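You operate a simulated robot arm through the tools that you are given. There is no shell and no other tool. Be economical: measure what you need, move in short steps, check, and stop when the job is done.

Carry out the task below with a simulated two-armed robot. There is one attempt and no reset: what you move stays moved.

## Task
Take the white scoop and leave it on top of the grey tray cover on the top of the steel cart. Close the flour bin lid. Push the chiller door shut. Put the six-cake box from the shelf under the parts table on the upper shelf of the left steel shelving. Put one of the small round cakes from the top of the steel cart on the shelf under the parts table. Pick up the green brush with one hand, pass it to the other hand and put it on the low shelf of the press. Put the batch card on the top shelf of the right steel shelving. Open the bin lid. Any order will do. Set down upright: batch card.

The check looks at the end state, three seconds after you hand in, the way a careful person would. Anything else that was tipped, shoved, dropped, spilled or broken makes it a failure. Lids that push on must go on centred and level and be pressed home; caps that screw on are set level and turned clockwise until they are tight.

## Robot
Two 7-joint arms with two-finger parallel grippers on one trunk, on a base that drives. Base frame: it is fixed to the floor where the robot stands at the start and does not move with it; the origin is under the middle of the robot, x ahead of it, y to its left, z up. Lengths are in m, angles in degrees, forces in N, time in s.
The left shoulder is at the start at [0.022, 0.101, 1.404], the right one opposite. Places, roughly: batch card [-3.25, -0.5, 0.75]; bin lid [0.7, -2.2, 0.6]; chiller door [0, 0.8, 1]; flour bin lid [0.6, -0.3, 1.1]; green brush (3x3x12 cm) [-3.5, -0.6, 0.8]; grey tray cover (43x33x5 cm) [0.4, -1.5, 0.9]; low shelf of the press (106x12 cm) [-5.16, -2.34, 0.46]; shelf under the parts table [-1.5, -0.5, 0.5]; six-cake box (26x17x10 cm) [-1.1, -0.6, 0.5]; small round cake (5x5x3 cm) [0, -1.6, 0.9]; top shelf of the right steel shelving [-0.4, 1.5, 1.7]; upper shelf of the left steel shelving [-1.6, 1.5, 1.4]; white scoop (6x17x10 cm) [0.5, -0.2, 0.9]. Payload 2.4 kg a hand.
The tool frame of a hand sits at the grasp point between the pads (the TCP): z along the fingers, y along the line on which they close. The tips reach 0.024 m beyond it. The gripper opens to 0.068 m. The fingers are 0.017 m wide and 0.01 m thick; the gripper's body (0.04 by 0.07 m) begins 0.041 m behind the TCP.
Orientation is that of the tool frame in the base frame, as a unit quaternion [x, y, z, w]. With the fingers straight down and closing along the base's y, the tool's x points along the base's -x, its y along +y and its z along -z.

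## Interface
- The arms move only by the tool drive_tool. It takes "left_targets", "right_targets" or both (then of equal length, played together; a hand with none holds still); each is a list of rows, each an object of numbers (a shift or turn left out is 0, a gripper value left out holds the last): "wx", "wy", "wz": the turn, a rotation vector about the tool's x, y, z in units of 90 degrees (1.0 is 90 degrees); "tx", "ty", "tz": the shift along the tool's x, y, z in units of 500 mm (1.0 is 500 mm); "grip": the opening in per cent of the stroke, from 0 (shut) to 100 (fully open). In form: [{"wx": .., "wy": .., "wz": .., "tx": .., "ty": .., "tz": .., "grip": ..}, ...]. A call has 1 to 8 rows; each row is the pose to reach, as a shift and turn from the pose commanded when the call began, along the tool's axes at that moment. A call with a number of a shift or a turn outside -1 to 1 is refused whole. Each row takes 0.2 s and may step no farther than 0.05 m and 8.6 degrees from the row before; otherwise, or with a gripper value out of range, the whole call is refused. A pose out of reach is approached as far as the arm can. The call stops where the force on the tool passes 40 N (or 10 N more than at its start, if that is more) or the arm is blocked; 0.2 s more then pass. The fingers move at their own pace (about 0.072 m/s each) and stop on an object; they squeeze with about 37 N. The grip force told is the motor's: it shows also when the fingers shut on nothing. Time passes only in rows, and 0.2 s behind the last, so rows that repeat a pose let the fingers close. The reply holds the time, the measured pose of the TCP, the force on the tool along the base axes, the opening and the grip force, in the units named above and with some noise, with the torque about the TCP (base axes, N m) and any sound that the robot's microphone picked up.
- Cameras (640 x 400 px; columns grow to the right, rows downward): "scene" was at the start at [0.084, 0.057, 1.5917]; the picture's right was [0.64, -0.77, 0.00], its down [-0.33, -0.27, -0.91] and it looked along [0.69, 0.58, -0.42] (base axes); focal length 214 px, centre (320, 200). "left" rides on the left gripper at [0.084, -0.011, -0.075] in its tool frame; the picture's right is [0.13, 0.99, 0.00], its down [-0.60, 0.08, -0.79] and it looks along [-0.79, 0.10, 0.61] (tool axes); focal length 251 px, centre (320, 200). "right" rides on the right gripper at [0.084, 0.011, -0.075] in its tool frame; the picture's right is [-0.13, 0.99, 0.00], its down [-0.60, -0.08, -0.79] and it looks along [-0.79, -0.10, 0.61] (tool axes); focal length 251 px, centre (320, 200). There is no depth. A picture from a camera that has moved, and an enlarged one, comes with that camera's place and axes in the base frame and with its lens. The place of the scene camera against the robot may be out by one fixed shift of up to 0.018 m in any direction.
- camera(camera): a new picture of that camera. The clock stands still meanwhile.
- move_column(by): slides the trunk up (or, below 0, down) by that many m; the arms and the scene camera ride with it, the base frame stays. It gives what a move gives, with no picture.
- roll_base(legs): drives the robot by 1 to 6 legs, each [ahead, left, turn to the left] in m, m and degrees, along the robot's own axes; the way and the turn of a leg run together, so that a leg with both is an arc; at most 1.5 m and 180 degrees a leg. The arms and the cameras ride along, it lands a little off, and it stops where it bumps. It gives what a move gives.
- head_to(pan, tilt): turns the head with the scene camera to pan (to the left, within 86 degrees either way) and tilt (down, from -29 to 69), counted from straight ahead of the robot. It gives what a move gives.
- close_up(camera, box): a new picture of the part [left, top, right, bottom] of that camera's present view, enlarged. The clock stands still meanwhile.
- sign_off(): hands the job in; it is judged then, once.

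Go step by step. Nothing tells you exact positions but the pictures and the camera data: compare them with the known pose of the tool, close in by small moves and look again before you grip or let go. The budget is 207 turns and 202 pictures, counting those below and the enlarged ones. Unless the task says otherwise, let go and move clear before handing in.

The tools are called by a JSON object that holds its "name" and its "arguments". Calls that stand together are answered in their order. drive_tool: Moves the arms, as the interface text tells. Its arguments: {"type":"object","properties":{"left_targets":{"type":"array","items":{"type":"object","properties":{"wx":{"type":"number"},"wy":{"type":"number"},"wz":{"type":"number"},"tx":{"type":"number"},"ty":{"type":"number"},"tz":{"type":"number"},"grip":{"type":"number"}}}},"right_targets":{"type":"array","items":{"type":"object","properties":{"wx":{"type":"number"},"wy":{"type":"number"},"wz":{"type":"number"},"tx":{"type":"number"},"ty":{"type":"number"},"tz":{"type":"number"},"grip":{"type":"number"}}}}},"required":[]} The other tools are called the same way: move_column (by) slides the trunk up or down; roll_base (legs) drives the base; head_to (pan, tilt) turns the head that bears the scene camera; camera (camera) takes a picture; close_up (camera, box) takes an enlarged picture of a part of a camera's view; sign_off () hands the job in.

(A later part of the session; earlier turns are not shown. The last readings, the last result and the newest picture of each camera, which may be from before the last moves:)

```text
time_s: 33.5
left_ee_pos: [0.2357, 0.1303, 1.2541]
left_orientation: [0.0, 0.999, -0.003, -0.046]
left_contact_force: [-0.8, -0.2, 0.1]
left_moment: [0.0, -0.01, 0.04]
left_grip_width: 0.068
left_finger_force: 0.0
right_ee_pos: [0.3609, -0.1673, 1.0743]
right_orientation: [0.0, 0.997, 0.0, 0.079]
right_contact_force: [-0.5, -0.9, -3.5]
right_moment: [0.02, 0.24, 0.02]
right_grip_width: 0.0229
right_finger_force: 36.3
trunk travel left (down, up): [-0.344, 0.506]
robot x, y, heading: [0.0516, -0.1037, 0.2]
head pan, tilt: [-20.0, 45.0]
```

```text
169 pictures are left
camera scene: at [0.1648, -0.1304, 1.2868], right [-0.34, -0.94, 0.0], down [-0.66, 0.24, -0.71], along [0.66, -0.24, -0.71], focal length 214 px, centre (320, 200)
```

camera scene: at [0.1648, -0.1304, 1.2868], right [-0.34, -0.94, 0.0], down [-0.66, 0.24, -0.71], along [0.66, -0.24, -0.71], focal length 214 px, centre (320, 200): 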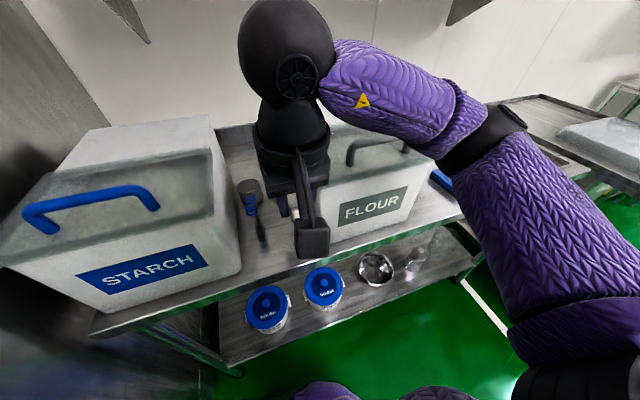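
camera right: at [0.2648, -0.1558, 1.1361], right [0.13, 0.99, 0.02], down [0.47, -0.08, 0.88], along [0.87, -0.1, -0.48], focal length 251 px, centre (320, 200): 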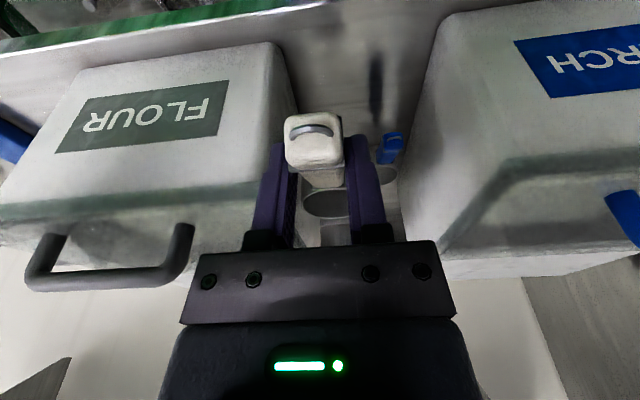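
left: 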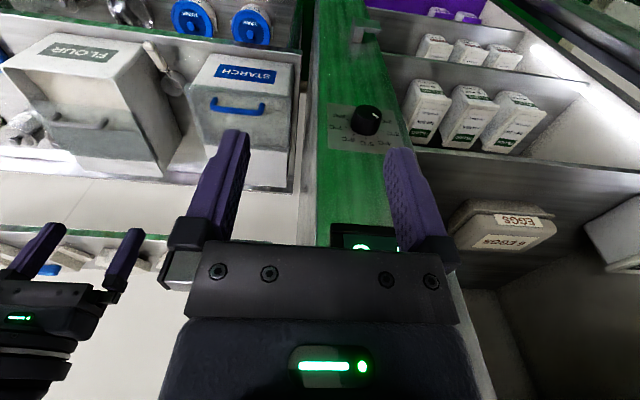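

The scoop is held. I back away and drive toward the steel cart, turning to face it, then look.

{"name": "roll_base", "arguments": {"legs": [[-0.2, 0, 0], [0, -0.55, 0], [0, 0, -45]]}}

{"name": "head_to", "arguments": {"pan": -5, "tilt": 35}}

{"name": "camera", "arguments": {"camera": "scene"}}

```text
time_s: 39.9
left_ee_pos: [0.1544, -0.6147, 1.2526]
left_orientation: [0.375, 0.926, 0.015, -0.043]
left_contact_force: [-0.7, 0.2, -0.3]
left_moment: [0.01, 0.02, 0.02]
left_grip_width: 0.0682
left_finger_force: 0.0
right_ee_pos: [0.0389, -0.9147, 1.0754]
right_orientation: [0.376, 0.923, -0.03, 0.075]
right_contact_force: [-0.4, 0.0, -2.8]
right_moment: [0.11, 0.17, 0.0]
right_grip_width: 0.0234
right_finger_force: 37.2
trunk travel left (down, up): [-0.344, 0.506]
robot x, y, heading: [-0.1379, -0.6462, -44.1]
head pan, tilt: [-20.0, 45.0]
```

```text
time_s: 40.6
left_ee_pos: [0.1555, -0.6134, 1.254]
left_orientation: [0.376, 0.926, 0.014, -0.043]
left_contact_force: [-0.1, -0.3, 0.3]
left_moment: [-0.03, 0.03, -0.01]
left_grip_width: 0.0678
left_finger_force: 0.1
right_ee_pos: [0.0385, -0.9136, 1.0746]
right_orientation: [0.376, 0.923, -0.03, 0.075]
right_contact_force: [-0.1, -0.6, -3.1]
right_moment: [0.18, 0.16, -0.01]
right_grip_width: 0.0232
right_finger_force: 37.1
trunk travel left (down, up): [-0.344, 0.506]
robot x, y, heading: [-0.142, -0.6479, -44.6]
head pan, tilt: [-5.0, 35.0]
```

```text
168 pictures are left
camera scene: at [-0.0533, -0.7456, 1.3015], right [-0.76, -0.65, 0.0], down [-0.37, 0.44, -0.82], along [0.53, -0.62, -0.57], focal length 214 px, centre (320, 200)
```

scene: 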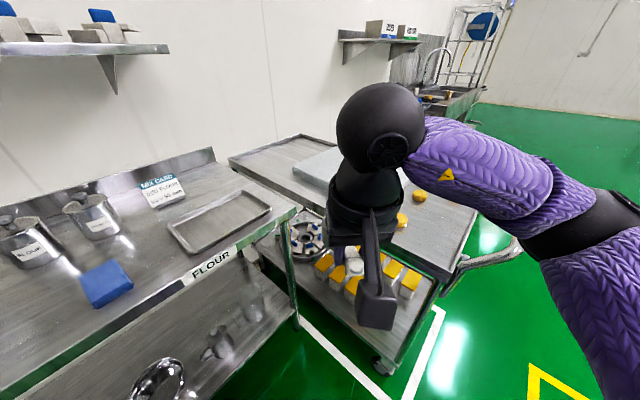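

{"name": "roll_base", "arguments": {"legs": [[0.18, 0, 0]]}}

{"name": "camera", "arguments": {"camera": "scene"}}

{"name": "camera", "arguments": {"camera": "right"}}

{"name": "camera", "arguments": {"camera": "left"}}

```text
time_s: 42.2
left_ee_pos: [0.2867, -0.741, 1.2529]
left_orientation: [0.375, 0.926, 0.015, -0.043]
left_contact_force: [-0.3, 0.0, -0.6]
left_moment: [0.02, 0.0, -0.02]
left_grip_width: 0.0677
left_finger_force: 0.0
right_ee_pos: [0.1684, -1.0405, 1.0748]
right_orientation: [0.376, 0.923, -0.03, 0.074]
right_contact_force: [0.4, 1.0, -2.3]
right_moment: [0.17, 0.17, 0.0]
right_grip_width: 0.0231
right_finger_force: 36.9
trunk travel left (down, up): [-0.344, 0.506]
robot x, y, heading: [-0.0098, -0.7815, -44.4]
head pan, tilt: [-5.0, 35.0]
```

```text
167 pictures are left
camera scene: at [0.0775, -0.8728, 1.3015], right [-0.76, -0.65, 0.0], down [-0.37, 0.43, -0.82], along [0.53, -0.62, -0.57], focal length 214 px, centre (320, 200)
```

scene: 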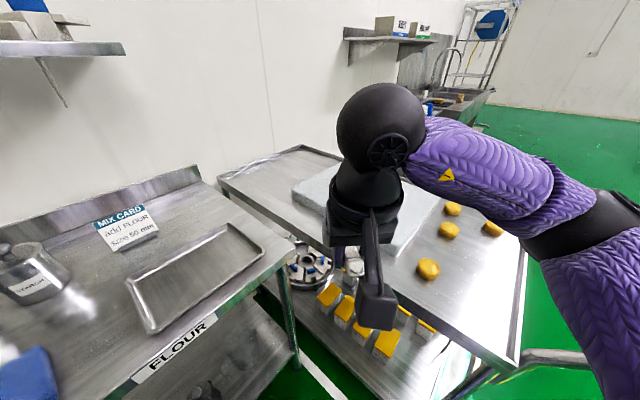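

```text
166 pictures are left
camera right: at [0.1079, -0.9674, 1.1355], right [0.78, 0.62, 0.02], down [0.28, -0.38, 0.88], along [0.55, -0.68, -0.48], focal length 251 px, centre (320, 200)
```

right: 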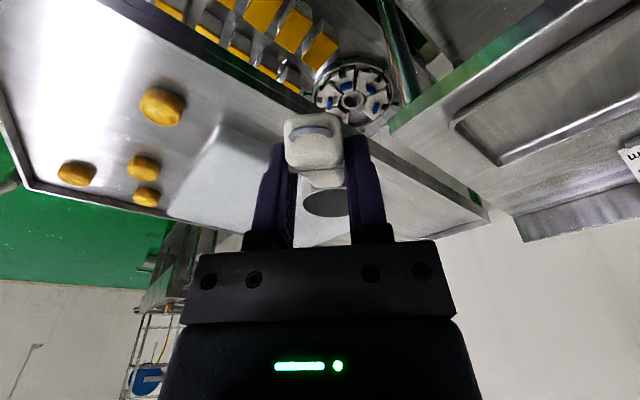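

```text
165 pictures are left
camera left: at [0.2245, -0.6963, 1.3366], right [0.6, 0.8, 0.01], down [0.54, -0.41, 0.73], along [0.59, -0.44, -0.68], focal length 251 px, centre (320, 200)
```

left: 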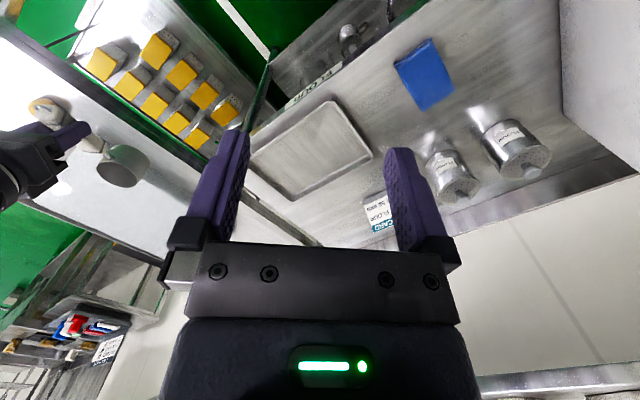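

The tray cover spans about x 0.13–0.53, y −1.21…−1.49. I move the scoop out over it.

{"name": "drive_tool", "arguments": {"right_targets": [{"tx": -0.08, "tz": 0.013, "ty": -0.034}, {"tx": -0.16, "tz": 0.026, "ty": -0.068}, {"tx": -0.24, "tz": 0.039, "ty": -0.1}, {"tx": -0.32, "tz": 0.052, "ty": -0.134}, {"tx": -0.4, "tz": 0.065, "ty": -0.168}, {"tx": -0.474, "tz": 0.077, "ty": -0.2}]}}

{"name": "camera", "arguments": {"camera": "scene"}}

{"name": "camera", "arguments": {"camera": "right"}}

```text
time_s: 43.6
left_ee_pos: [0.2853, -0.7421, 1.2537]
left_orientation: [0.376, 0.926, 0.015, -0.043]
left_contact_force: [1.5, 0.1, -0.2]
left_moment: [0.01, 0.0, 0.03]
left_grip_width: 0.068
left_finger_force: 0.1
right_ee_pos: [0.2563, -1.2445, 1.0769]
right_orientation: [0.377, 0.923, -0.031, 0.074]
right_contact_force: [0.0, -0.3, -3.5]
right_moment: [0.17, 0.17, -0.01]
right_grip_width: 0.0232
right_finger_force: 36.7
right hand out of reach, approached as far as the arm can: row 6
trunk travel left (down, up): [-0.344, 0.506]
robot x, y, heading: [-0.0076, -0.775, -44.3]
head pan, tilt: [-5.0, 35.0]
```

```text
164 pictures are left
camera scene: at [0.0769, -0.8728, 1.3015], right [-0.76, -0.65, 0.0], down [-0.37, 0.44, -0.82], along [0.53, -0.62, -0.57], focal length 214 px, centre (320, 200)
```

scene: 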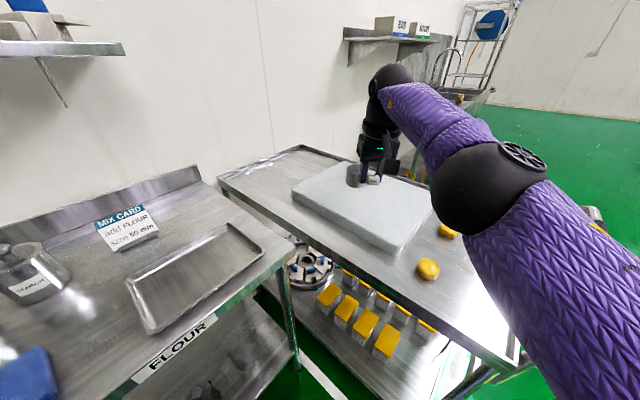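

```text
163 pictures are left
camera right: at [0.195, -1.1708, 1.1376], right [0.78, 0.62, 0.02], down [0.28, -0.38, 0.88], along [0.55, -0.68, -0.47], focal length 251 px, centre (320, 200)
```

right: 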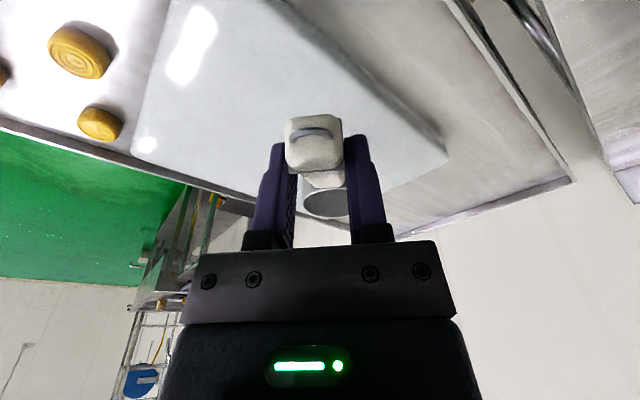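

{"name": "drive_tool", "arguments": {"right_targets": [{"tx": 0.01, "tz": 0.06}, {"tx": 0.012, "tz": 0.07}, {"tx": 0.013, "tz": 0.08}]}}

{"name": "close_up", "arguments": {"camera": "scene", "box": [270, 120, 470, 280]}}

```text
time_s: 44.4
left_ee_pos: [0.2851, -0.7405, 1.254]
left_orientation: [0.376, 0.926, 0.014, -0.044]
left_contact_force: [-0.5, 0.1, 0.1]
left_moment: [-0.01, 0.0, -0.02]
left_grip_width: 0.0678
left_finger_force: 0.0
right_ee_pos: [0.2575, -1.2433, 1.0349]
right_orientation: [0.376, 0.923, -0.03, 0.075]
right_contact_force: [0.2, 0.2, -3.0]
right_moment: [0.18, 0.12, 0.0]
right_grip_width: 0.0232
right_finger_force: 37.1
trunk travel left (down, up): [-0.344, 0.506]
robot x, y, heading: [-0.0105, -0.777, -44.3]
head pan, tilt: [-5.0, 35.0]
```

```text
2.50 times, centred on (370, 200) of scene
camera zoom: at [0.0772, -0.8724, 1.3015], right [-0.76, -0.65, 0.0], down [-0.37, 0.43, -0.82], along [0.53, -0.62, -0.57], focal length 536 px, centre (195, 200)
```

zoom: 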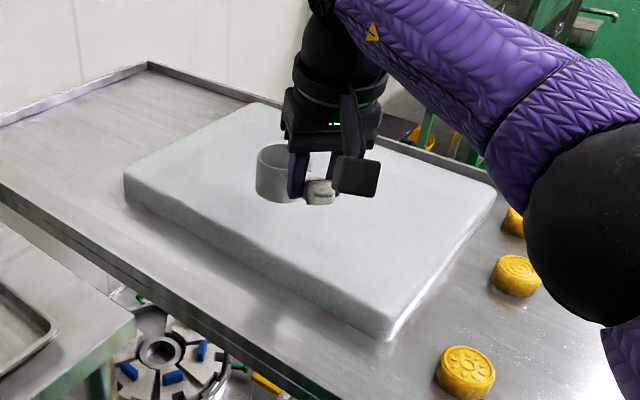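

{"name": "drive_tool", "arguments": {"right_targets": [{"tz": 0.012}, {"tz": 0.024}, {"tz": 0.032}, {"tz": 0.04}]}}

{"name": "close_up", "arguments": {"camera": "scene", "box": [320, 140, 420, 220]}}

```text
time_s: 45.4
left_ee_pos: [0.2854, -0.7412, 1.2533]
left_orientation: [0.376, 0.926, 0.014, -0.043]
left_contact_force: [0.5, -0.3, 0.0]
left_moment: [0.04, -0.01, 0.0]
left_grip_width: 0.0682
left_finger_force: 0.0
right_ee_pos: [0.259, -1.2452, 1.0144]
right_orientation: [0.377, 0.923, -0.03, 0.074]
right_contact_force: [0.5, 0.0, -2.6]
right_moment: [0.14, 0.17, 0.0]
right_grip_width: 0.0231
right_finger_force: 37.5
trunk travel left (down, up): [-0.344, 0.506]
robot x, y, heading: [-0.0091, -0.774, -44.1]
head pan, tilt: [-5.0, 35.0]
```

```text
5.00 times, centred on (370, 180) of scene
camera zoom: at [0.0771, -0.8725, 1.3015], right [-0.76, -0.65, 0.0], down [-0.37, 0.43, -0.82], along [0.53, -0.62, -0.57], focal length 1072 px, centre (70, 300)
```

zoom: 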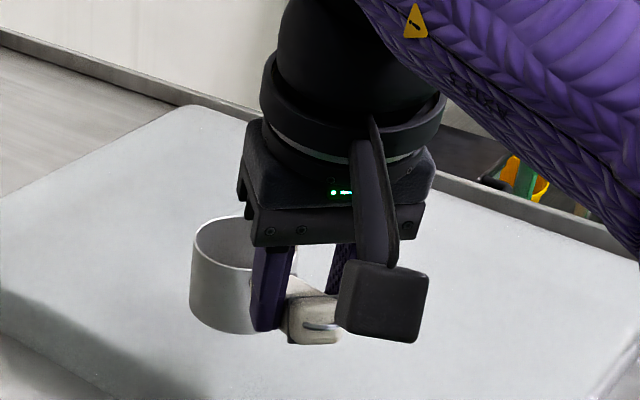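

{"name": "drive_tool", "arguments": {"right_targets": [{"tz": 0.008}, {"tz": 0.016}, {"tz": 0.022}, {"tz": 0.028}]}}

{"name": "close_up", "arguments": {"camera": "scene", "box": [320, 140, 420, 220]}}

```text
time_s: 46.4
left_ee_pos: [0.2852, -0.7403, 1.2531]
left_orientation: [0.375, 0.926, 0.015, -0.043]
left_contact_force: [-0.7, 0.0, -0.6]
left_moment: [0.01, -0.01, 0.03]
left_grip_width: 0.068
left_finger_force: 0.1
right_ee_pos: [0.2599, -1.2478, 1.0007]
right_orientation: [0.376, 0.923, -0.03, 0.073]
right_contact_force: [0.0, -0.7, -2.9]
right_moment: [0.17, 0.15, 0.03]
right_grip_width: 0.0234
right_finger_force: 37.4
trunk travel left (down, up): [-0.344, 0.506]
robot x, y, heading: [-0.0118, -0.7745, -44.2]
head pan, tilt: [-5.0, 35.0]
```

```text
5.00 times, centred on (370, 180) of scene
camera zoom: at [0.0771, -0.8725, 1.3015], right [-0.76, -0.65, 0.0], down [-0.37, 0.43, -0.82], along [0.53, -0.62, -0.57], focal length 1072 px, centre (70, 300)
```

zoom: 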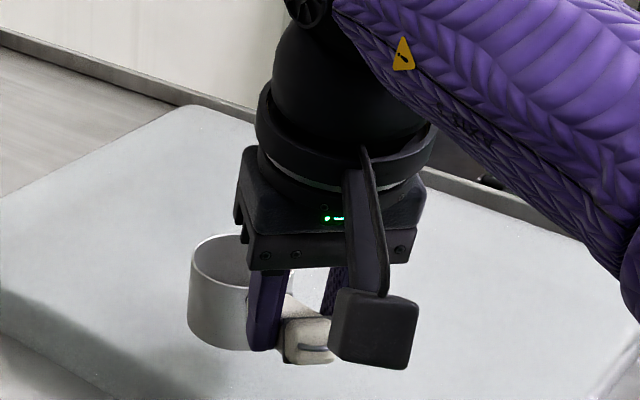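

{"name": "drive_tool", "arguments": {"right_targets": [{"tz": 0.006}, {"tz": 0.012}, {"tz": 0.018}, {"tz": 0.024}]}}

{"name": "drive_tool", "arguments": {"right_targets": [{"tz": 0.006}, {"tz": 0.012}, {"tz": 0.018}]}}

{"name": "close_up", "arguments": {"camera": "scene", "box": [320, 140, 420, 220]}}

```text
time_s: 47.4
left_ee_pos: [0.2861, -0.7407, 1.2537]
left_orientation: [0.376, 0.926, 0.015, -0.043]
left_contact_force: [-0.9, -0.3, -1.1]
left_moment: [-0.01, -0.05, 0.0]
left_grip_width: 0.068
left_finger_force: 0.0
right_ee_pos: [0.2603, -1.2485, 0.9875]
right_orientation: [0.377, 0.923, -0.03, 0.075]
right_contact_force: [-0.2, -0.4, -2.2]
right_moment: [0.15, 0.18, -0.02]
right_grip_width: 0.0229
right_finger_force: 36.6
trunk travel left (down, up): [-0.344, 0.506]
robot x, y, heading: [-0.0124, -0.7764, -44.2]
head pan, tilt: [-5.0, 35.0]
```

```text
time_s: 48.2
left_ee_pos: [0.2846, -0.7406, 1.2539]
left_orientation: [0.376, 0.926, 0.015, -0.042]
left_contact_force: [0.3, 0.1, -0.3]
left_moment: [-0.01, 0.01, -0.05]
left_grip_width: 0.0681
left_finger_force: 0.0
right_ee_pos: [0.2631, -1.2482, 0.9808]
right_orientation: [0.377, 0.923, -0.031, 0.074]
right_contact_force: [0.1, 0.4, -1.9]
right_moment: [0.18, 0.16, 0.03]
right_grip_width: 0.0232
right_finger_force: 37.3
trunk travel left (down, up): [-0.344, 0.506]
robot x, y, heading: [-0.0112, -0.7758, -44.2]
head pan, tilt: [-5.0, 35.0]
```

```text
5.00 times, centred on (370, 180) of scene
camera zoom: at [0.0771, -0.8725, 1.3015], right [-0.76, -0.65, 0.0], down [-0.37, 0.43, -0.82], along [0.53, -0.62, -0.57], focal length 1072 px, centre (70, 300)
```

zoom: 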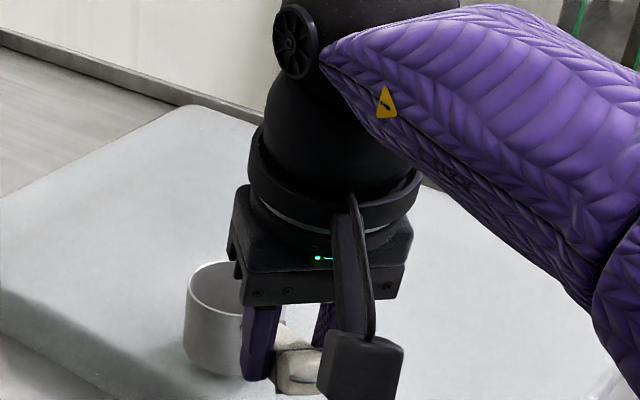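

{"name": "drive_tool", "arguments": {"right_targets": [{"tz": 0.005}, {"tz": 0.01}, {"tz": 0.015}]}}

{"name": "drive_tool", "arguments": {"right_targets": [{"tz": 0.005}, {"tz": 0.01}, {"tz": 0.015}]}}

{"name": "close_up", "arguments": {"camera": "scene", "box": [320, 150, 420, 230]}}

```text
time_s: 49.0
left_ee_pos: [0.2863, -0.7405, 1.2526]
left_orientation: [0.376, 0.926, 0.015, -0.043]
left_contact_force: [0.8, -0.5, 0.5]
left_moment: [0.02, -0.02, -0.03]
left_grip_width: 0.0678
left_finger_force: 0.1
right_ee_pos: [0.2626, -1.2516, 0.9728]
right_orientation: [0.377, 0.923, -0.03, 0.074]
right_contact_force: [-0.1, 0.6, -2.5]
right_moment: [0.2, 0.13, -0.02]
right_grip_width: 0.0232
right_finger_force: 37.4
trunk travel left (down, up): [-0.344, 0.506]
robot x, y, heading: [-0.0092, -0.7738, -44.3]
head pan, tilt: [-5.0, 35.0]
```

```text
time_s: 49.8
left_ee_pos: [0.2838, -0.7392, 1.2547]
left_orientation: [0.376, 0.926, 0.014, -0.041]
left_contact_force: [-0.2, 0.4, 0.9]
left_moment: [0.0, -0.01, 0.0]
left_grip_width: 0.068
left_finger_force: 0.1
right_ee_pos: [0.2635, -1.2502, 0.9679]
right_orientation: [0.377, 0.923, -0.031, 0.075]
right_contact_force: [-4.6, 5.4, 17.2]
right_moment: [-0.56, -0.58, 0.01]
right_grip_width: 0.0233
right_finger_force: 36.7
trunk travel left (down, up): [-0.344, 0.506]
robot x, y, heading: [-0.0093, -0.7706, -44.2]
head pan, tilt: [-5.0, 35.0]
```

```text
5.00 times, centred on (370, 190) of scene
camera zoom: at [0.0752, -0.8699, 1.3021], right [-0.76, -0.65, 0.0], down [-0.37, 0.43, -0.82], along [0.54, -0.62, -0.57], focal length 1072 px, centre (70, 250)
```

zoom: 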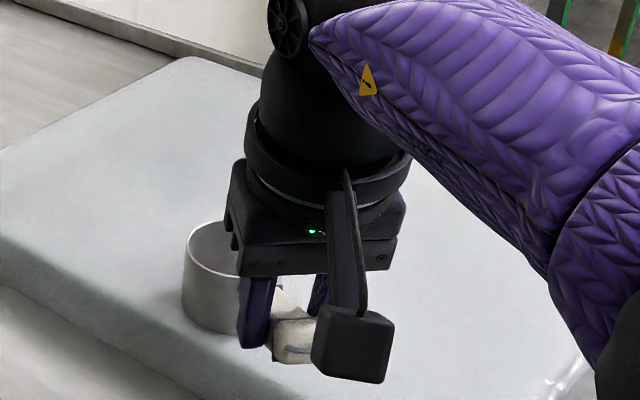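

Contact is made. I ease up a hair, release and lift clear.

{"name": "drive_tool", "arguments": {"right_targets": [{"tz": -0.004}, {"tz": -0.004, "grip": 70}, {"tz": -0.004, "grip": 70}, {"tz": -0.06, "tx": -0.01}, {"tz": -0.14, "tx": -0.02}, {"tz": -0.22, "tx": -0.03}, {"tz": -0.3, "tx": -0.04}]}}

{"name": "close_up", "arguments": {"camera": "scene", "box": [270, 120, 470, 280]}}

{"name": "camera", "arguments": {"camera": "right"}}

```text
time_s: 51.4
left_ee_pos: [0.2864, -0.741, 1.254]
left_orientation: [0.375, 0.926, 0.014, -0.043]
left_contact_force: [-0.6, 0.1, 0.9]
left_moment: [-0.01, -0.02, 0.01]
left_grip_width: 0.0679
left_finger_force: 0.1
right_ee_pos: [0.2532, -1.236, 1.1057]
right_orientation: [0.376, 0.923, -0.03, 0.075]
right_contact_force: [0.3, -1.2, 0.0]
right_moment: [-0.01, 0.0, 0.0]
right_grip_width: 0.0476
right_finger_force: 0.1
right hand out of reach, approached as far as the arm can: row 6, 7
trunk travel left (down, up): [-0.344, 0.506]
robot x, y, heading: [-0.0112, -0.7719, -44.4]
head pan, tilt: [-5.0, 35.0]
```

```text
2.50 times, centred on (370, 200) of scene
camera zoom: at [0.0773, -0.8723, 1.3015], right [-0.76, -0.65, 0.0], down [-0.37, 0.43, -0.82], along [0.53, -0.62, -0.57], focal length 536 px, centre (195, 200)
```

zoom: 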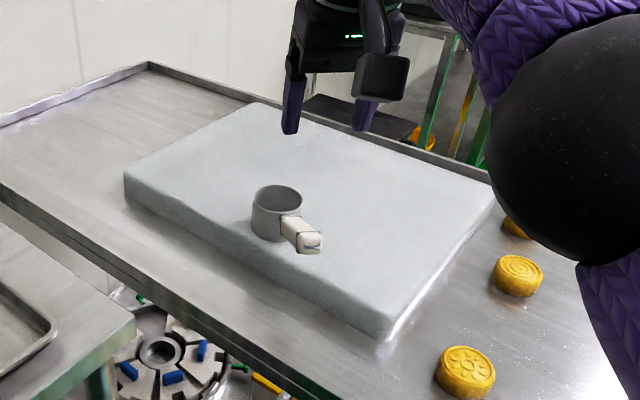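

```text
156 pictures are left
camera right: at [0.1913, -1.1629, 1.1661], right [0.78, 0.62, 0.02], down [0.28, -0.38, 0.88], along [0.55, -0.68, -0.48], focal length 251 px, centre (320, 200)
```

right: 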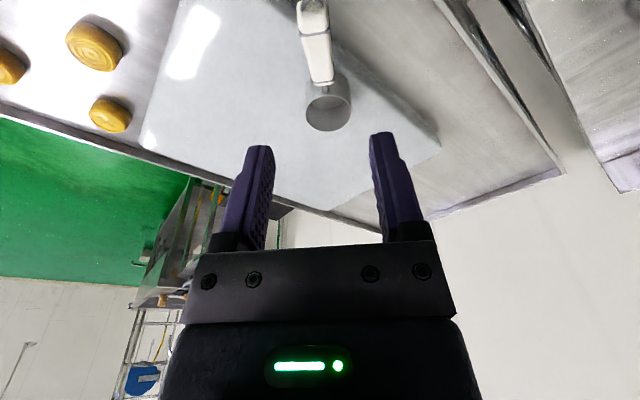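

The scoop sits well on the cover. Next, the nearest small cake at about (0.09, -1.28): I move the right hand above it.

{"name": "drive_tool", "arguments": {"right_targets": [{"tx": 0.05, "ty": -0.085, "tz": -0.008, "grip": 100}, {"tx": 0.1, "ty": -0.17, "tz": -0.016}, {"tx": 0.15, "ty": -0.255, "tz": -0.024}, {"tx": 0.175, "ty": -0.288, "tz": 0.03}, {"tx": 0.185, "ty": -0.288, "tz": 0.11}, {"tx": 0.2, "ty": -0.288, "tz": 0.18}]}}

{"name": "camera", "arguments": {"camera": "right"}}

{"name": "close_up", "arguments": {"camera": "scene", "box": [320, 150, 600, 370]}}

```text
time_s: 52.8
left_ee_pos: [0.2845, -0.7411, 1.2547]
left_orientation: [0.376, 0.926, 0.015, -0.043]
left_contact_force: [0.0, -0.3, -0.3]
left_moment: [-0.01, 0.05, 0.02]
left_grip_width: 0.0681
left_finger_force: 0.0
right_ee_pos: [0.092, -1.2809, 1.0027]
right_orientation: [0.376, 0.923, -0.031, 0.074]
right_contact_force: [-0.2, -0.1, 0.5]
right_moment: [0.02, 0.0, -0.01]
right_grip_width: 0.068
right_finger_force: 0.1
trunk travel left (down, up): [-0.344, 0.506]
robot x, y, heading: [-0.0075, -0.7778, -44.4]
head pan, tilt: [-5.0, 35.0]
```

```text
155 pictures are left
camera right: at [0.0304, -1.2061, 1.0638], right [0.78, 0.62, 0.02], down [0.28, -0.38, 0.88], along [0.55, -0.68, -0.48], focal length 251 px, centre (320, 200)
```

right: 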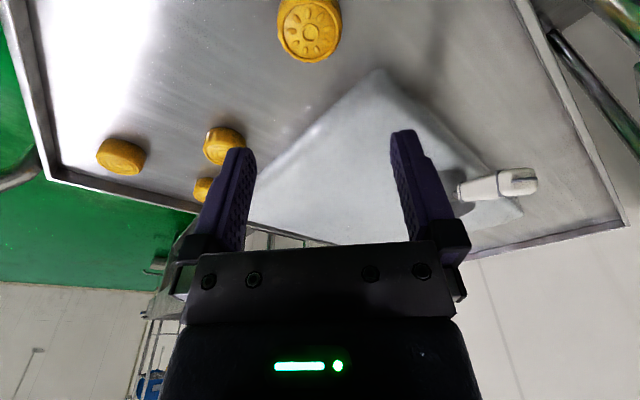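

```text
1.82 times, centred on (460, 260) of scene
camera zoom: at [0.0768, -0.8724, 1.3016], right [-0.76, -0.65, 0.0], down [-0.37, 0.43, -0.82], along [0.53, -0.62, -0.57], focal length 390 px, centre (66, 91)
```

zoom: 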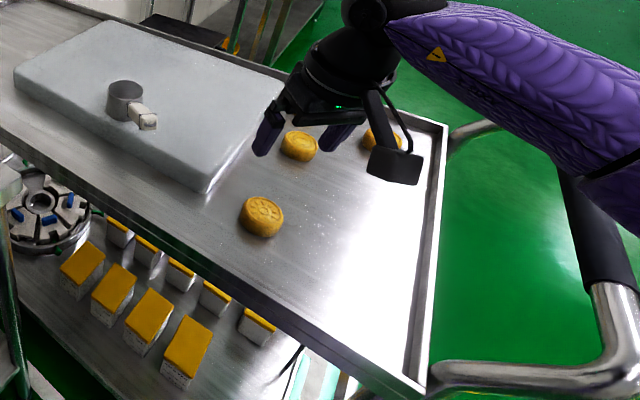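

{"name": "drive_tool", "arguments": {"right_targets": [{"tx": 0.018, "tz": 0.09}, {"tx": 0.035, "tz": 0.178}]}}

{"name": "camera", "arguments": {"camera": "right"}}

{"name": "close_up", "arguments": {"camera": "scene", "box": [380, 200, 520, 310]}}

```text
time_s: 53.4
left_ee_pos: [0.2845, -0.7402, 1.2544]
left_orientation: [0.375, 0.926, 0.015, -0.043]
left_contact_force: [-0.7, -0.6, 0.0]
left_moment: [-0.01, -0.03, 0.0]
left_grip_width: 0.0677
left_finger_force: 0.1
right_ee_pos: [0.0881, -1.2772, 0.9133]
right_orientation: [0.376, 0.923, -0.029, 0.074]
right_contact_force: [-0.5, -0.4, -0.5]
right_moment: [0.02, 0.0, 0.0]
right_grip_width: 0.0679
right_finger_force: 0.0
trunk travel left (down, up): [-0.344, 0.506]
robot x, y, heading: [-0.0058, -0.7751, -44.5]
head pan, tilt: [-5.0, 35.0]
```

```text
153 pictures are left
camera right: at [0.0279, -1.2049, 0.9738], right [0.78, 0.62, 0.02], down [0.28, -0.38, 0.88], along [0.55, -0.68, -0.47], focal length 251 px, centre (320, 200)
```

right: 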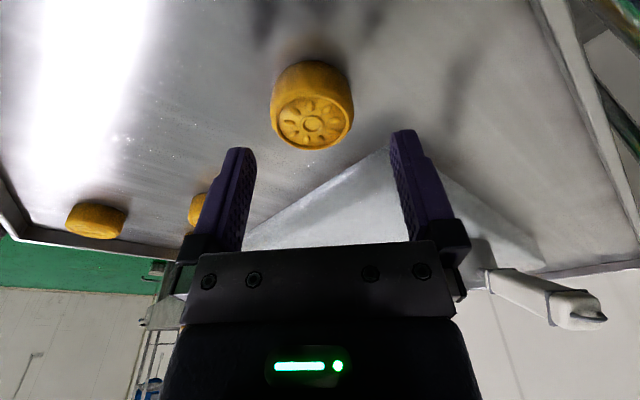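

```text
3.64 times, centred on (450, 255) of scene
camera zoom: at [0.0768, -0.8725, 1.3015], right [-0.76, -0.65, 0.0], down [-0.37, 0.43, -0.82], along [0.53, -0.62, -0.57], focal length 780 px, centre (-153, 0)
```

zoom: 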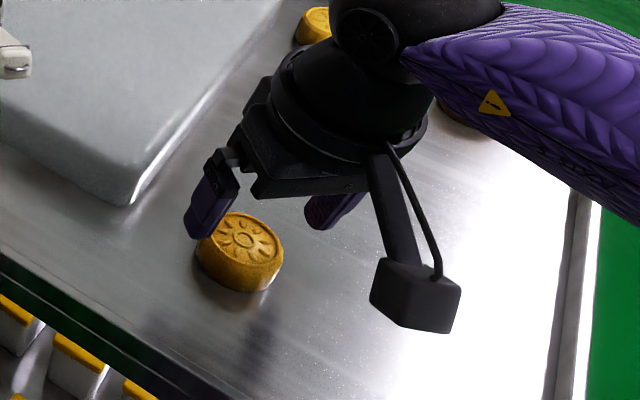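

{"name": "drive_tool", "arguments": {"right_targets": [{"tx": -0.001, "tz": 0.035}, {"tx": -0.002, "tz": 0.067}]}}

{"name": "camera", "arguments": {"camera": "right"}}

{"name": "close_up", "arguments": {"camera": "scene", "box": [380, 200, 520, 310]}}

```text
time_s: 54.0
left_ee_pos: [0.285, -0.7412, 1.2528]
left_orientation: [0.376, 0.925, 0.015, -0.043]
left_contact_force: [-0.6, 0.3, 0.4]
left_moment: [0.0, -0.01, 0.0]
left_grip_width: 0.0679
left_finger_force: 0.0
right_ee_pos: [0.0955, -1.2831, 0.8765]
right_orientation: [0.377, 0.923, -0.031, 0.074]
right_contact_force: [1.0, -0.4, -0.6]
right_moment: [0.01, 0.01, 0.01]
right_grip_width: 0.068
right_finger_force: 0.0
trunk travel left (down, up): [-0.344, 0.506]
robot x, y, heading: [-0.0129, -0.772, -44.3]
head pan, tilt: [-5.0, 35.0]
```

```text
151 pictures are left
camera right: at [0.0343, -1.2105, 0.9387], right [0.78, 0.62, 0.02], down [0.28, -0.38, 0.88], along [0.55, -0.68, -0.48], focal length 251 px, centre (320, 200)
```

right: 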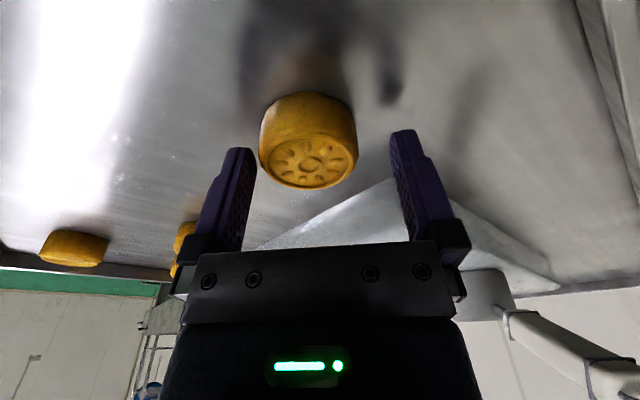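

```text
3.64 times, centred on (450, 255) of scene
camera zoom: at [0.0769, -0.8724, 1.3016], right [-0.76, -0.65, 0.0], down [-0.37, 0.43, -0.82], along [0.53, -0.62, -0.57], focal length 780 px, centre (-153, 0)
```

zoom: 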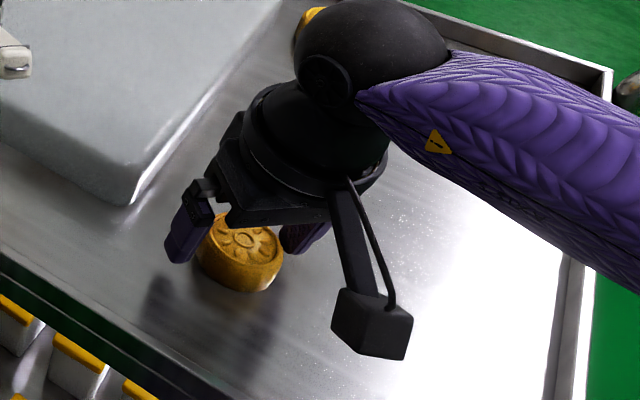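

{"name": "drive_tool", "arguments": {"right_targets": [{"tx": 0.006, "ty": -0.013, "tz": 0.018}, {"tx": 0.006, "ty": -0.013, "tz": 0.018, "grip": 0}, {"tx": 0.006, "ty": -0.013, "tz": 0.018}, {"tx": 0.006, "ty": -0.013, "tz": 0.018}]}}

{"name": "drive_tool", "arguments": {"right_targets": [{"tz": -0.06}, {"tz": -0.15, "tx": -0.01}, {"tz": -0.24, "tx": -0.02}]}}

{"name": "camera", "arguments": {"camera": "right"}}

```text
time_s: 55.0
left_ee_pos: [0.2856, -0.7409, 1.2543]
left_orientation: [0.376, 0.926, 0.015, -0.042]
left_contact_force: [-0.3, -0.6, 0.1]
left_moment: [0.02, 0.01, -0.02]
left_grip_width: 0.0678
left_finger_force: 0.1
right_ee_pos: [0.0895, -1.2879, 0.8693]
right_orientation: [0.377, 0.923, -0.03, 0.074]
right_contact_force: [0.6, -0.8, -0.6]
right_moment: [-0.02, 0.0, -0.02]
right_grip_width: 0.0483
right_finger_force: 36.0
trunk travel left (down, up): [-0.344, 0.506]
robot x, y, heading: [-0.0075, -0.7767, -44.4]
head pan, tilt: [-5.0, 35.0]
```

```text
time_s: 55.8
left_ee_pos: [0.2858, -0.7407, 1.2548]
left_orientation: [0.376, 0.926, 0.015, -0.043]
left_contact_force: [0.5, -0.5, -0.2]
left_moment: [-0.01, -0.01, -0.01]
left_grip_width: 0.0681
left_finger_force: 0.1
right_ee_pos: [0.0828, -1.2818, 0.9918]
right_orientation: [0.377, 0.923, -0.031, 0.075]
right_contact_force: [-0.1, 0.6, 0.1]
right_moment: [0.01, -0.02, 0.0]
right_grip_width: 0.0481
right_finger_force: 37.0
trunk travel left (down, up): [-0.344, 0.506]
robot x, y, heading: [-0.0099, -0.7746, -44.1]
head pan, tilt: [-5.0, 35.0]
```

```text
149 pictures are left
camera right: at [0.022, -1.2072, 1.0518], right [0.79, 0.62, 0.02], down [0.28, -0.38, 0.88], along [0.55, -0.68, -0.48], focal length 251 px, centre (320, 200)
```

right: 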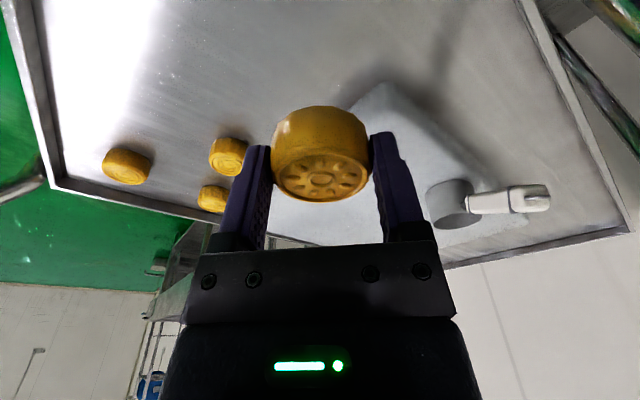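

The cake is held. I back away from the cart and turn toward the parts table to look.

{"name": "drive_tool", "arguments": {"right_targets": [{"tz": -0.05, "tx": 0.05}, {"tz": -0.1, "tx": 0.1}, {"tz": -0.1, "tx": 0.18}, {"tz": -0.1, "tx": 0.26, "ty": 0.03}, {"tz": -0.1, "tx": 0.3, "ty": 0.1}]}}

{"name": "roll_base", "arguments": {"legs": [[-0.15, 0, 0], [0, 0, -80]]}}

{"name": "head_to", "arguments": {"pan": -40, "tilt": 30}}

{"name": "camera", "arguments": {"camera": "scene"}}

{"name": "head_to", "arguments": {"pan": 30, "tilt": 20}}

{"name": "camera", "arguments": {"camera": "scene"}}

```text
time_s: 57.0
left_ee_pos: [0.2845, -0.7411, 1.2546]
left_orientation: [0.376, 0.926, 0.015, -0.042]
left_contact_force: [0.4, 0.0, -0.4]
left_moment: [-0.01, 0.05, 0.0]
left_grip_width: 0.068
left_finger_force: 0.1
right_ee_pos: [0.0103, -1.1323, 1.0155]
right_orientation: [0.376, 0.923, -0.03, 0.075]
right_contact_force: [-0.2, 0.2, 0.3]
right_moment: [-0.02, -0.03, -0.01]
right_grip_width: 0.0485
right_finger_force: 36.7
trunk travel left (down, up): [-0.344, 0.506]
robot x, y, heading: [-0.0112, -0.7764, -44.4]
head pan, tilt: [-5.0, 35.0]
```

```text
time_s: 61.8
left_ee_pos: [-0.0337, -0.9548, 1.2541]
left_orientation: [0.884, 0.465, 0.038, -0.023]
left_contact_force: [0.2, 0.4, 0.2]
left_moment: [-0.01, -0.01, -0.02]
left_grip_width: 0.0678
left_finger_force: 0.1
right_ee_pos: [-0.4659, -0.7481, 1.0161]
right_orientation: [0.883, 0.462, -0.071, 0.038]
right_contact_force: [0.2, 0.3, -0.6]
right_moment: [-0.02, -0.01, 0.01]
right_grip_width: 0.0485
right_finger_force: 37.4
trunk travel left (down, up): [-0.344, 0.506]
robot x, y, heading: [-0.1164, -0.6723, -124.8]
head pan, tilt: [-5.0, 35.0]
```

```text
time_s: 62.8
left_ee_pos: [-0.0326, -0.9551, 1.2537]
left_orientation: [0.884, 0.465, 0.038, -0.024]
left_contact_force: [0.9, 0.2, 0.1]
left_moment: [-0.02, 0.0, -0.02]
left_grip_width: 0.0679
left_finger_force: 0.0
right_ee_pos: [-0.4655, -0.7492, 1.0155]
right_orientation: [0.884, 0.461, -0.07, 0.037]
right_contact_force: [-0.2, 0.1, -2.1]
right_moment: [0.01, 0.01, 0.0]
right_grip_width: 0.0486
right_finger_force: 37.1
trunk travel left (down, up): [-0.344, 0.506]
robot x, y, heading: [-0.1152, -0.6707, -124.5]
head pan, tilt: [-40.0, 30.0]
```

```text
148 pictures are left
camera scene: at [-0.2269, -0.7303, 1.3094], right [-0.27, 0.96, 0.0], down [0.48, 0.13, -0.87], along [-0.83, -0.23, -0.5], focal length 214 px, centre (320, 200)
```

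scene: 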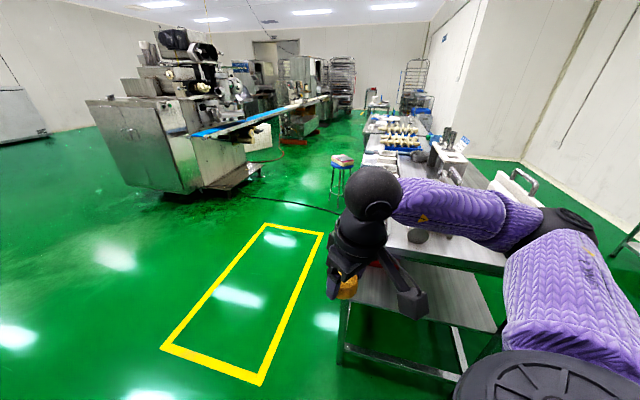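

```text
time_s: 64.2
left_ee_pos: [-0.0343, -0.9563, 1.2543]
left_orientation: [0.884, 0.465, 0.039, -0.024]
left_contact_force: [-0.9, 0.3, -0.4]
left_moment: [0.01, 0.0, 0.0]
left_grip_width: 0.0679
left_finger_force: 0.0
right_ee_pos: [-0.4663, -0.7494, 1.0156]
right_orientation: [0.883, 0.462, -0.072, 0.036]
right_contact_force: [0.3, -0.2, -0.1]
right_moment: [0.01, 0.01, -0.02]
right_grip_width: 0.048
right_finger_force: 37.4
trunk travel left (down, up): [-0.344, 0.506]
robot x, y, heading: [-0.117, -0.6718, -124.6]
head pan, tilt: [30.0, 20.0]
```

```text
147 pictures are left
camera scene: at [-0.1473, -0.7991, 1.3254], right [-1.0, 0.08, 0.0], down [0.03, 0.34, -0.94], along [-0.08, -0.94, -0.34], focal length 214 px, centre (320, 200)
```

scene: 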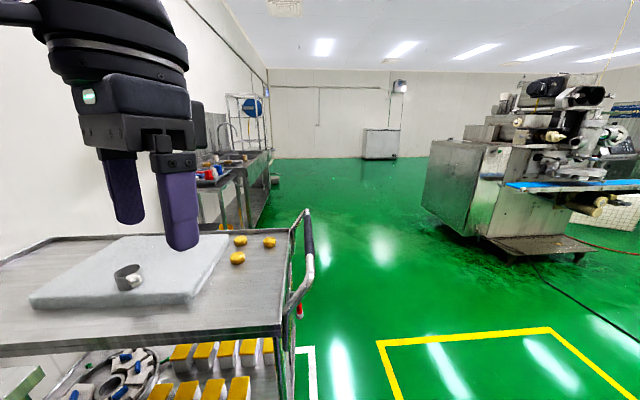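

The parts table runs along −x from about x=-0.8, with y −0.78…−0.18; its open long side faces −y. I drive round to that side and face it.

{"name": "roll_base", "arguments": {"legs": [[0.75, -0.07, 0], [0.5, -0.37, 0], [0, 0, -145]]}}

{"name": "head_to", "arguments": {"pan": 0, "tilt": 35}}

{"name": "camera", "arguments": {"camera": "scene"}}

```text
time_s: 77.1
left_ee_pos: [-1.4402, -1.2791, 1.2549]
left_orientation: [0.745, -0.665, 0.036, 0.028]
left_contact_force: [0.5, -0.3, 0.1]
left_moment: [-0.01, 0.0, 0.01]
left_grip_width: 0.068
left_finger_force: 0.1
right_ee_pos: [-0.9806, -1.1503, 1.0151]
right_orientation: [0.743, -0.665, -0.06, -0.054]
right_contact_force: [-0.1, 0.4, -0.9]
right_moment: [0.01, -0.01, 0.02]
right_grip_width: 0.0481
right_finger_force: 36.9
trunk travel left (down, up): [-0.344, 0.506]
robot x, y, heading: [-1.1892, -1.4417, 96.5]
head pan, tilt: [30.0, 20.0]
```

```text
time_s: 78.0
left_ee_pos: [-1.4414, -1.2801, 1.2533]
left_orientation: [0.745, -0.665, 0.035, 0.028]
left_contact_force: [0.4, -1.2, -0.1]
left_moment: [0.0, -0.04, -0.02]
left_grip_width: 0.0678
left_finger_force: 0.0
right_ee_pos: [-0.9795, -1.1508, 1.0159]
right_orientation: [0.743, -0.665, -0.059, -0.054]
right_contact_force: [-0.6, 0.1, -0.2]
right_moment: [-0.01, -0.03, -0.02]
right_grip_width: 0.048
right_finger_force: 37.3
trunk travel left (down, up): [-0.344, 0.506]
robot x, y, heading: [-1.1949, -1.44, 96.5]
head pan, tilt: [0.0, 35.0]
```

```text
146 pictures are left
camera scene: at [-1.2053, -1.3146, 1.3016], right [0.99, 0.11, 0.0], down [0.06, -0.57, -0.82], along [-0.09, 0.81, -0.57], focal length 214 px, centre (320, 200)
```

scene: 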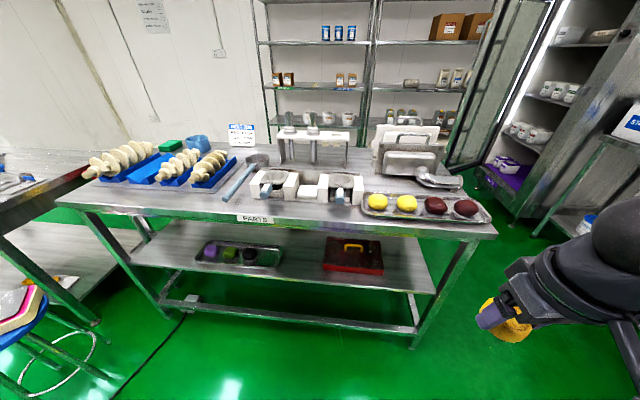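

{"name": "close_up", "arguments": {"camera": "scene", "box": [160, 200, 480, 350]}}

{"name": "close_up", "arguments": {"camera": "scene", "box": [230, 0, 540, 150]}}

```text
2.00 times, centred on (320, 275) of scene
camera zoom: at [-1.2053, -1.3146, 1.3016], right [0.99, 0.11, 0.0], down [0.06, -0.57, -0.82], along [-0.09, 0.81, -0.57], focal length 429 px, centre (320, 50)
```

zoom: 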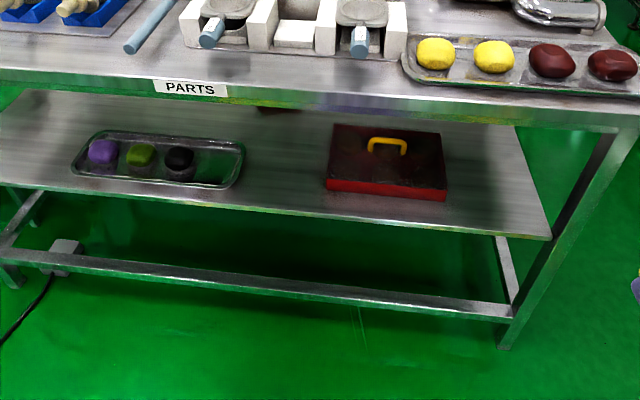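

```text
2.06 times, centred on (385, 75) of scene
camera zoom: at [-1.2053, -1.3146, 1.3016], right [0.99, 0.11, 0.0], down [0.06, -0.57, -0.82], along [-0.09, 0.81, -0.57], focal length 443 px, centre (186, 458)
```

zoom: 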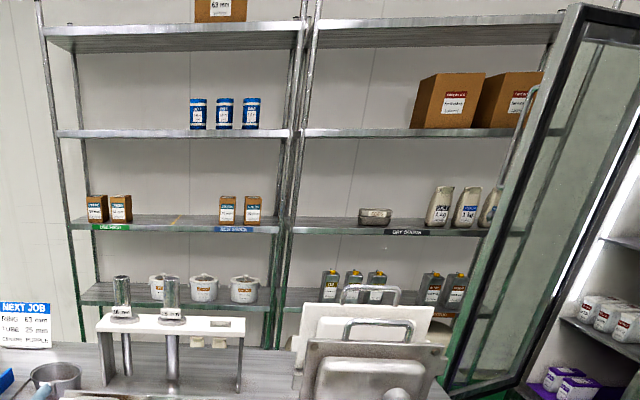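

The red six-cake box with a yellow handle is on the shelf (x −1.26…−1.0, y −0.715…−0.56). The free spot right of it at (−0.90, −0.69) suits the cake; I lower the trunk and come closer.

{"name": "move_column", "arguments": {"by": -0.3}}

{"name": "roll_base", "arguments": {"legs": [[0, 0, -6.5], [0.24, -0.09, 0]]}}

{"name": "head_to", "arguments": {"pan": -15, "tilt": 35}}

{"name": "camera", "arguments": {"camera": "scene"}}

{"name": "camera", "arguments": {"camera": "right"}}

```text
time_s: 81.0
left_ee_pos: [-1.4456, -1.2486, 0.9421]
left_orientation: [0.743, -0.664, 0.068, 0.057]
left_contact_force: [0.1, 0.2, 0.1]
left_moment: [0.0, 0.0, -0.03]
left_grip_width: 0.0678
left_finger_force: 0.1
right_ee_pos: [-0.9801, -1.1363, 0.6847]
right_orientation: [0.745, -0.667, -0.004, -0.004]
right_contact_force: [0.1, 0.7, 0.0]
right_moment: [0.03, 0.0, -0.02]
right_grip_width: 0.0481
right_finger_force: 37.4
trunk travel left (down, up): [-0.044, 0.806]
robot x, y, heading: [-1.1895, -1.4421, 96.5]
head pan, tilt: [0.0, 35.0]
```

```text
time_s: 83.4
left_ee_pos: [-1.3294, -0.9867, 0.9422]
left_orientation: [-0.703, 0.705, -0.063, -0.061]
left_contact_force: [-1.3, -0.3, 0.2]
left_moment: [0.0, -0.03, 0.0]
left_grip_width: 0.068
left_finger_force: 0.0
right_ee_pos: [-0.8566, -0.9264, 0.6848]
right_orientation: [-0.706, 0.708, 0.004, 0.004]
right_contact_force: [0.5, -0.5, -0.7]
right_moment: [0.0, -0.02, -0.03]
right_grip_width: 0.0483
right_finger_force: 37.1
trunk travel left (down, up): [-0.044, 0.806]
robot x, y, heading: [-1.0973, -1.208, 90.0]
head pan, tilt: [0.0, 35.0]
```

```text
time_s: 84.2
left_ee_pos: [-1.3289, -0.9862, 0.9415]
left_orientation: [-0.704, 0.705, -0.064, -0.061]
left_contact_force: [-0.6, 0.6, -0.5]
left_moment: [-0.02, 0.03, -0.04]
left_grip_width: 0.0682
left_finger_force: 0.0
right_ee_pos: [-0.8566, -0.9259, 0.6845]
right_orientation: [-0.705, 0.709, 0.004, 0.003]
right_contact_force: [-0.8, 0.3, -0.2]
right_moment: [0.03, 0.01, 0.0]
right_grip_width: 0.0481
right_finger_force: 37.2
trunk travel left (down, up): [-0.044, 0.806]
robot x, y, heading: [-1.1008, -1.2052, 90.1]
head pan, tilt: [-15.0, 35.0]
```

```text
143 pictures are left
camera scene: at [-1.0763, -0.9996, 0.9943], right [0.97, -0.26, 0.0], down [-0.15, -0.55, -0.82], along [0.21, 0.79, -0.57], focal length 214 px, centre (320, 200)
```

scene: 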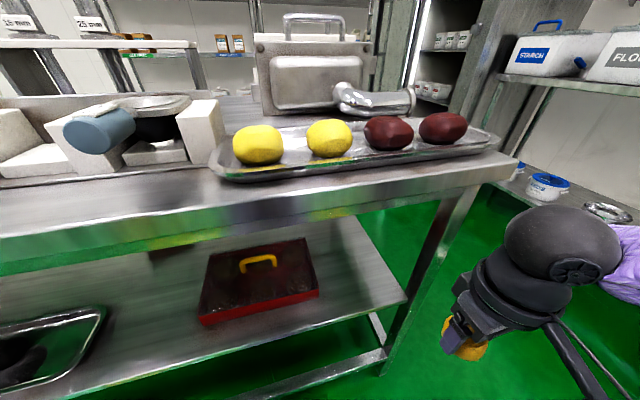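

```text
142 pictures are left
camera right: at [-0.8691, -1.0111, 0.7593], right [-0.99, 0.13, 0.0], down [0.08, 0.6, 0.8], along [0.11, 0.79, -0.6], focal length 251 px, centre (320, 200)
```

right: 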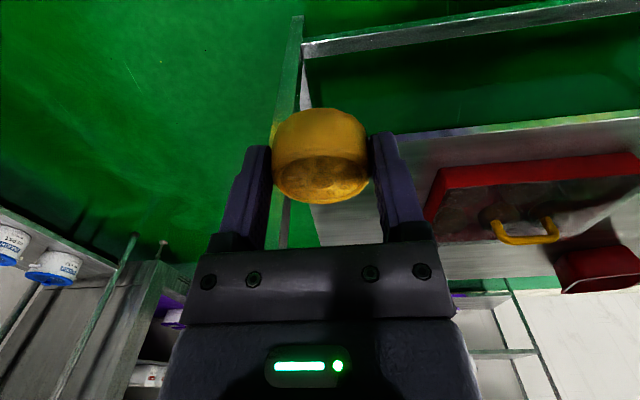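

The wrist would just fit under the table apron with a near-vertical tool, and the gap between tray and box (x ≈ −1.36) is roomier. I shift left, tilt slightly and lower the hand in front of the shelf.

{"name": "roll_base", "arguments": {"legs": [[0, 0.47, 0]]}}

{"name": "drive_tool", "arguments": {"right_targets": [{"wy": -0.08, "tz": 0.09}, {"wy": -0.16, "tz": 0.18}, {"wy": -0.19, "tz": 0.265}]}}

{"name": "camera", "arguments": {"camera": "scene"}}

{"name": "camera", "arguments": {"camera": "right"}}

```text
time_s: 86.9
left_ee_pos: [-1.7844, -0.9852, 0.9412]
left_orientation: [-0.704, 0.705, -0.065, -0.06]
left_contact_force: [0.3, -1.2, 0.1]
left_moment: [-0.02, -0.01, -0.02]
left_grip_width: 0.0679
left_finger_force: 0.1
right_ee_pos: [-1.3112, -0.9254, 0.6839]
right_orientation: [-0.706, 0.708, 0.004, 0.004]
right_contact_force: [-0.3, -0.7, -0.2]
right_moment: [-0.02, 0.0, 0.01]
right_grip_width: 0.0482
right_finger_force: 36.5
trunk travel left (down, up): [-0.044, 0.806]
robot x, y, heading: [-1.5546, -1.2101, 90.0]
head pan, tilt: [-15.0, 35.0]
```

```text
time_s: 87.7
left_ee_pos: [-1.7847, -0.9843, 0.9412]
left_orientation: [0.705, -0.704, 0.064, 0.059]
left_contact_force: [-0.1, 0.0, 0.1]
left_moment: [0.0, 0.01, -0.01]
left_grip_width: 0.0681
left_finger_force: 0.0
right_ee_pos: [-1.3113, -0.9214, 0.5489]
right_orientation: [-0.698, 0.7, 0.109, 0.108]
right_contact_force: [-0.4, -0.2, 0.1]
right_moment: [0.0, 0.04, 0.0]
right_grip_width: 0.048
right_finger_force: 36.8
right hand out of reach, approached as far as the arm can: row 1, 2, 3
trunk travel left (down, up): [-0.044, 0.806]
robot x, y, heading: [-1.5516, -1.2056, 89.9]
head pan, tilt: [-15.0, 35.0]
```

```text
141 pictures are left
camera scene: at [-1.5316, -0.9989, 0.9943], right [0.97, -0.26, 0.0], down [-0.15, -0.55, -0.82], along [0.21, 0.79, -0.57], focal length 214 px, centre (320, 200)
```

scene: 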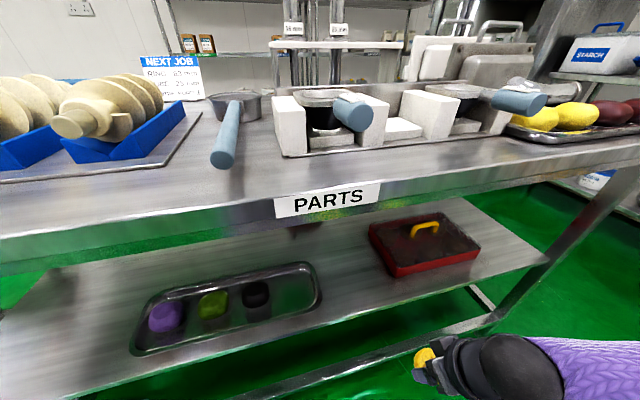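

```text
140 pictures are left
camera right: at [-1.3235, -1.0249, 0.5952], right [-0.99, 0.13, 0.04], down [0.08, 0.34, 0.94], along [0.1, 0.93, -0.34], focal length 251 px, centre (320, 200)
```

right: 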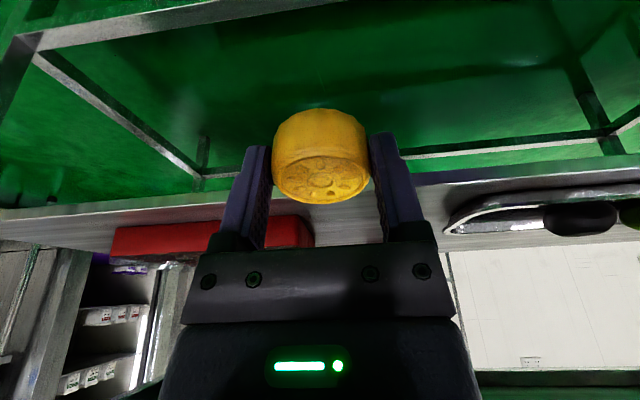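

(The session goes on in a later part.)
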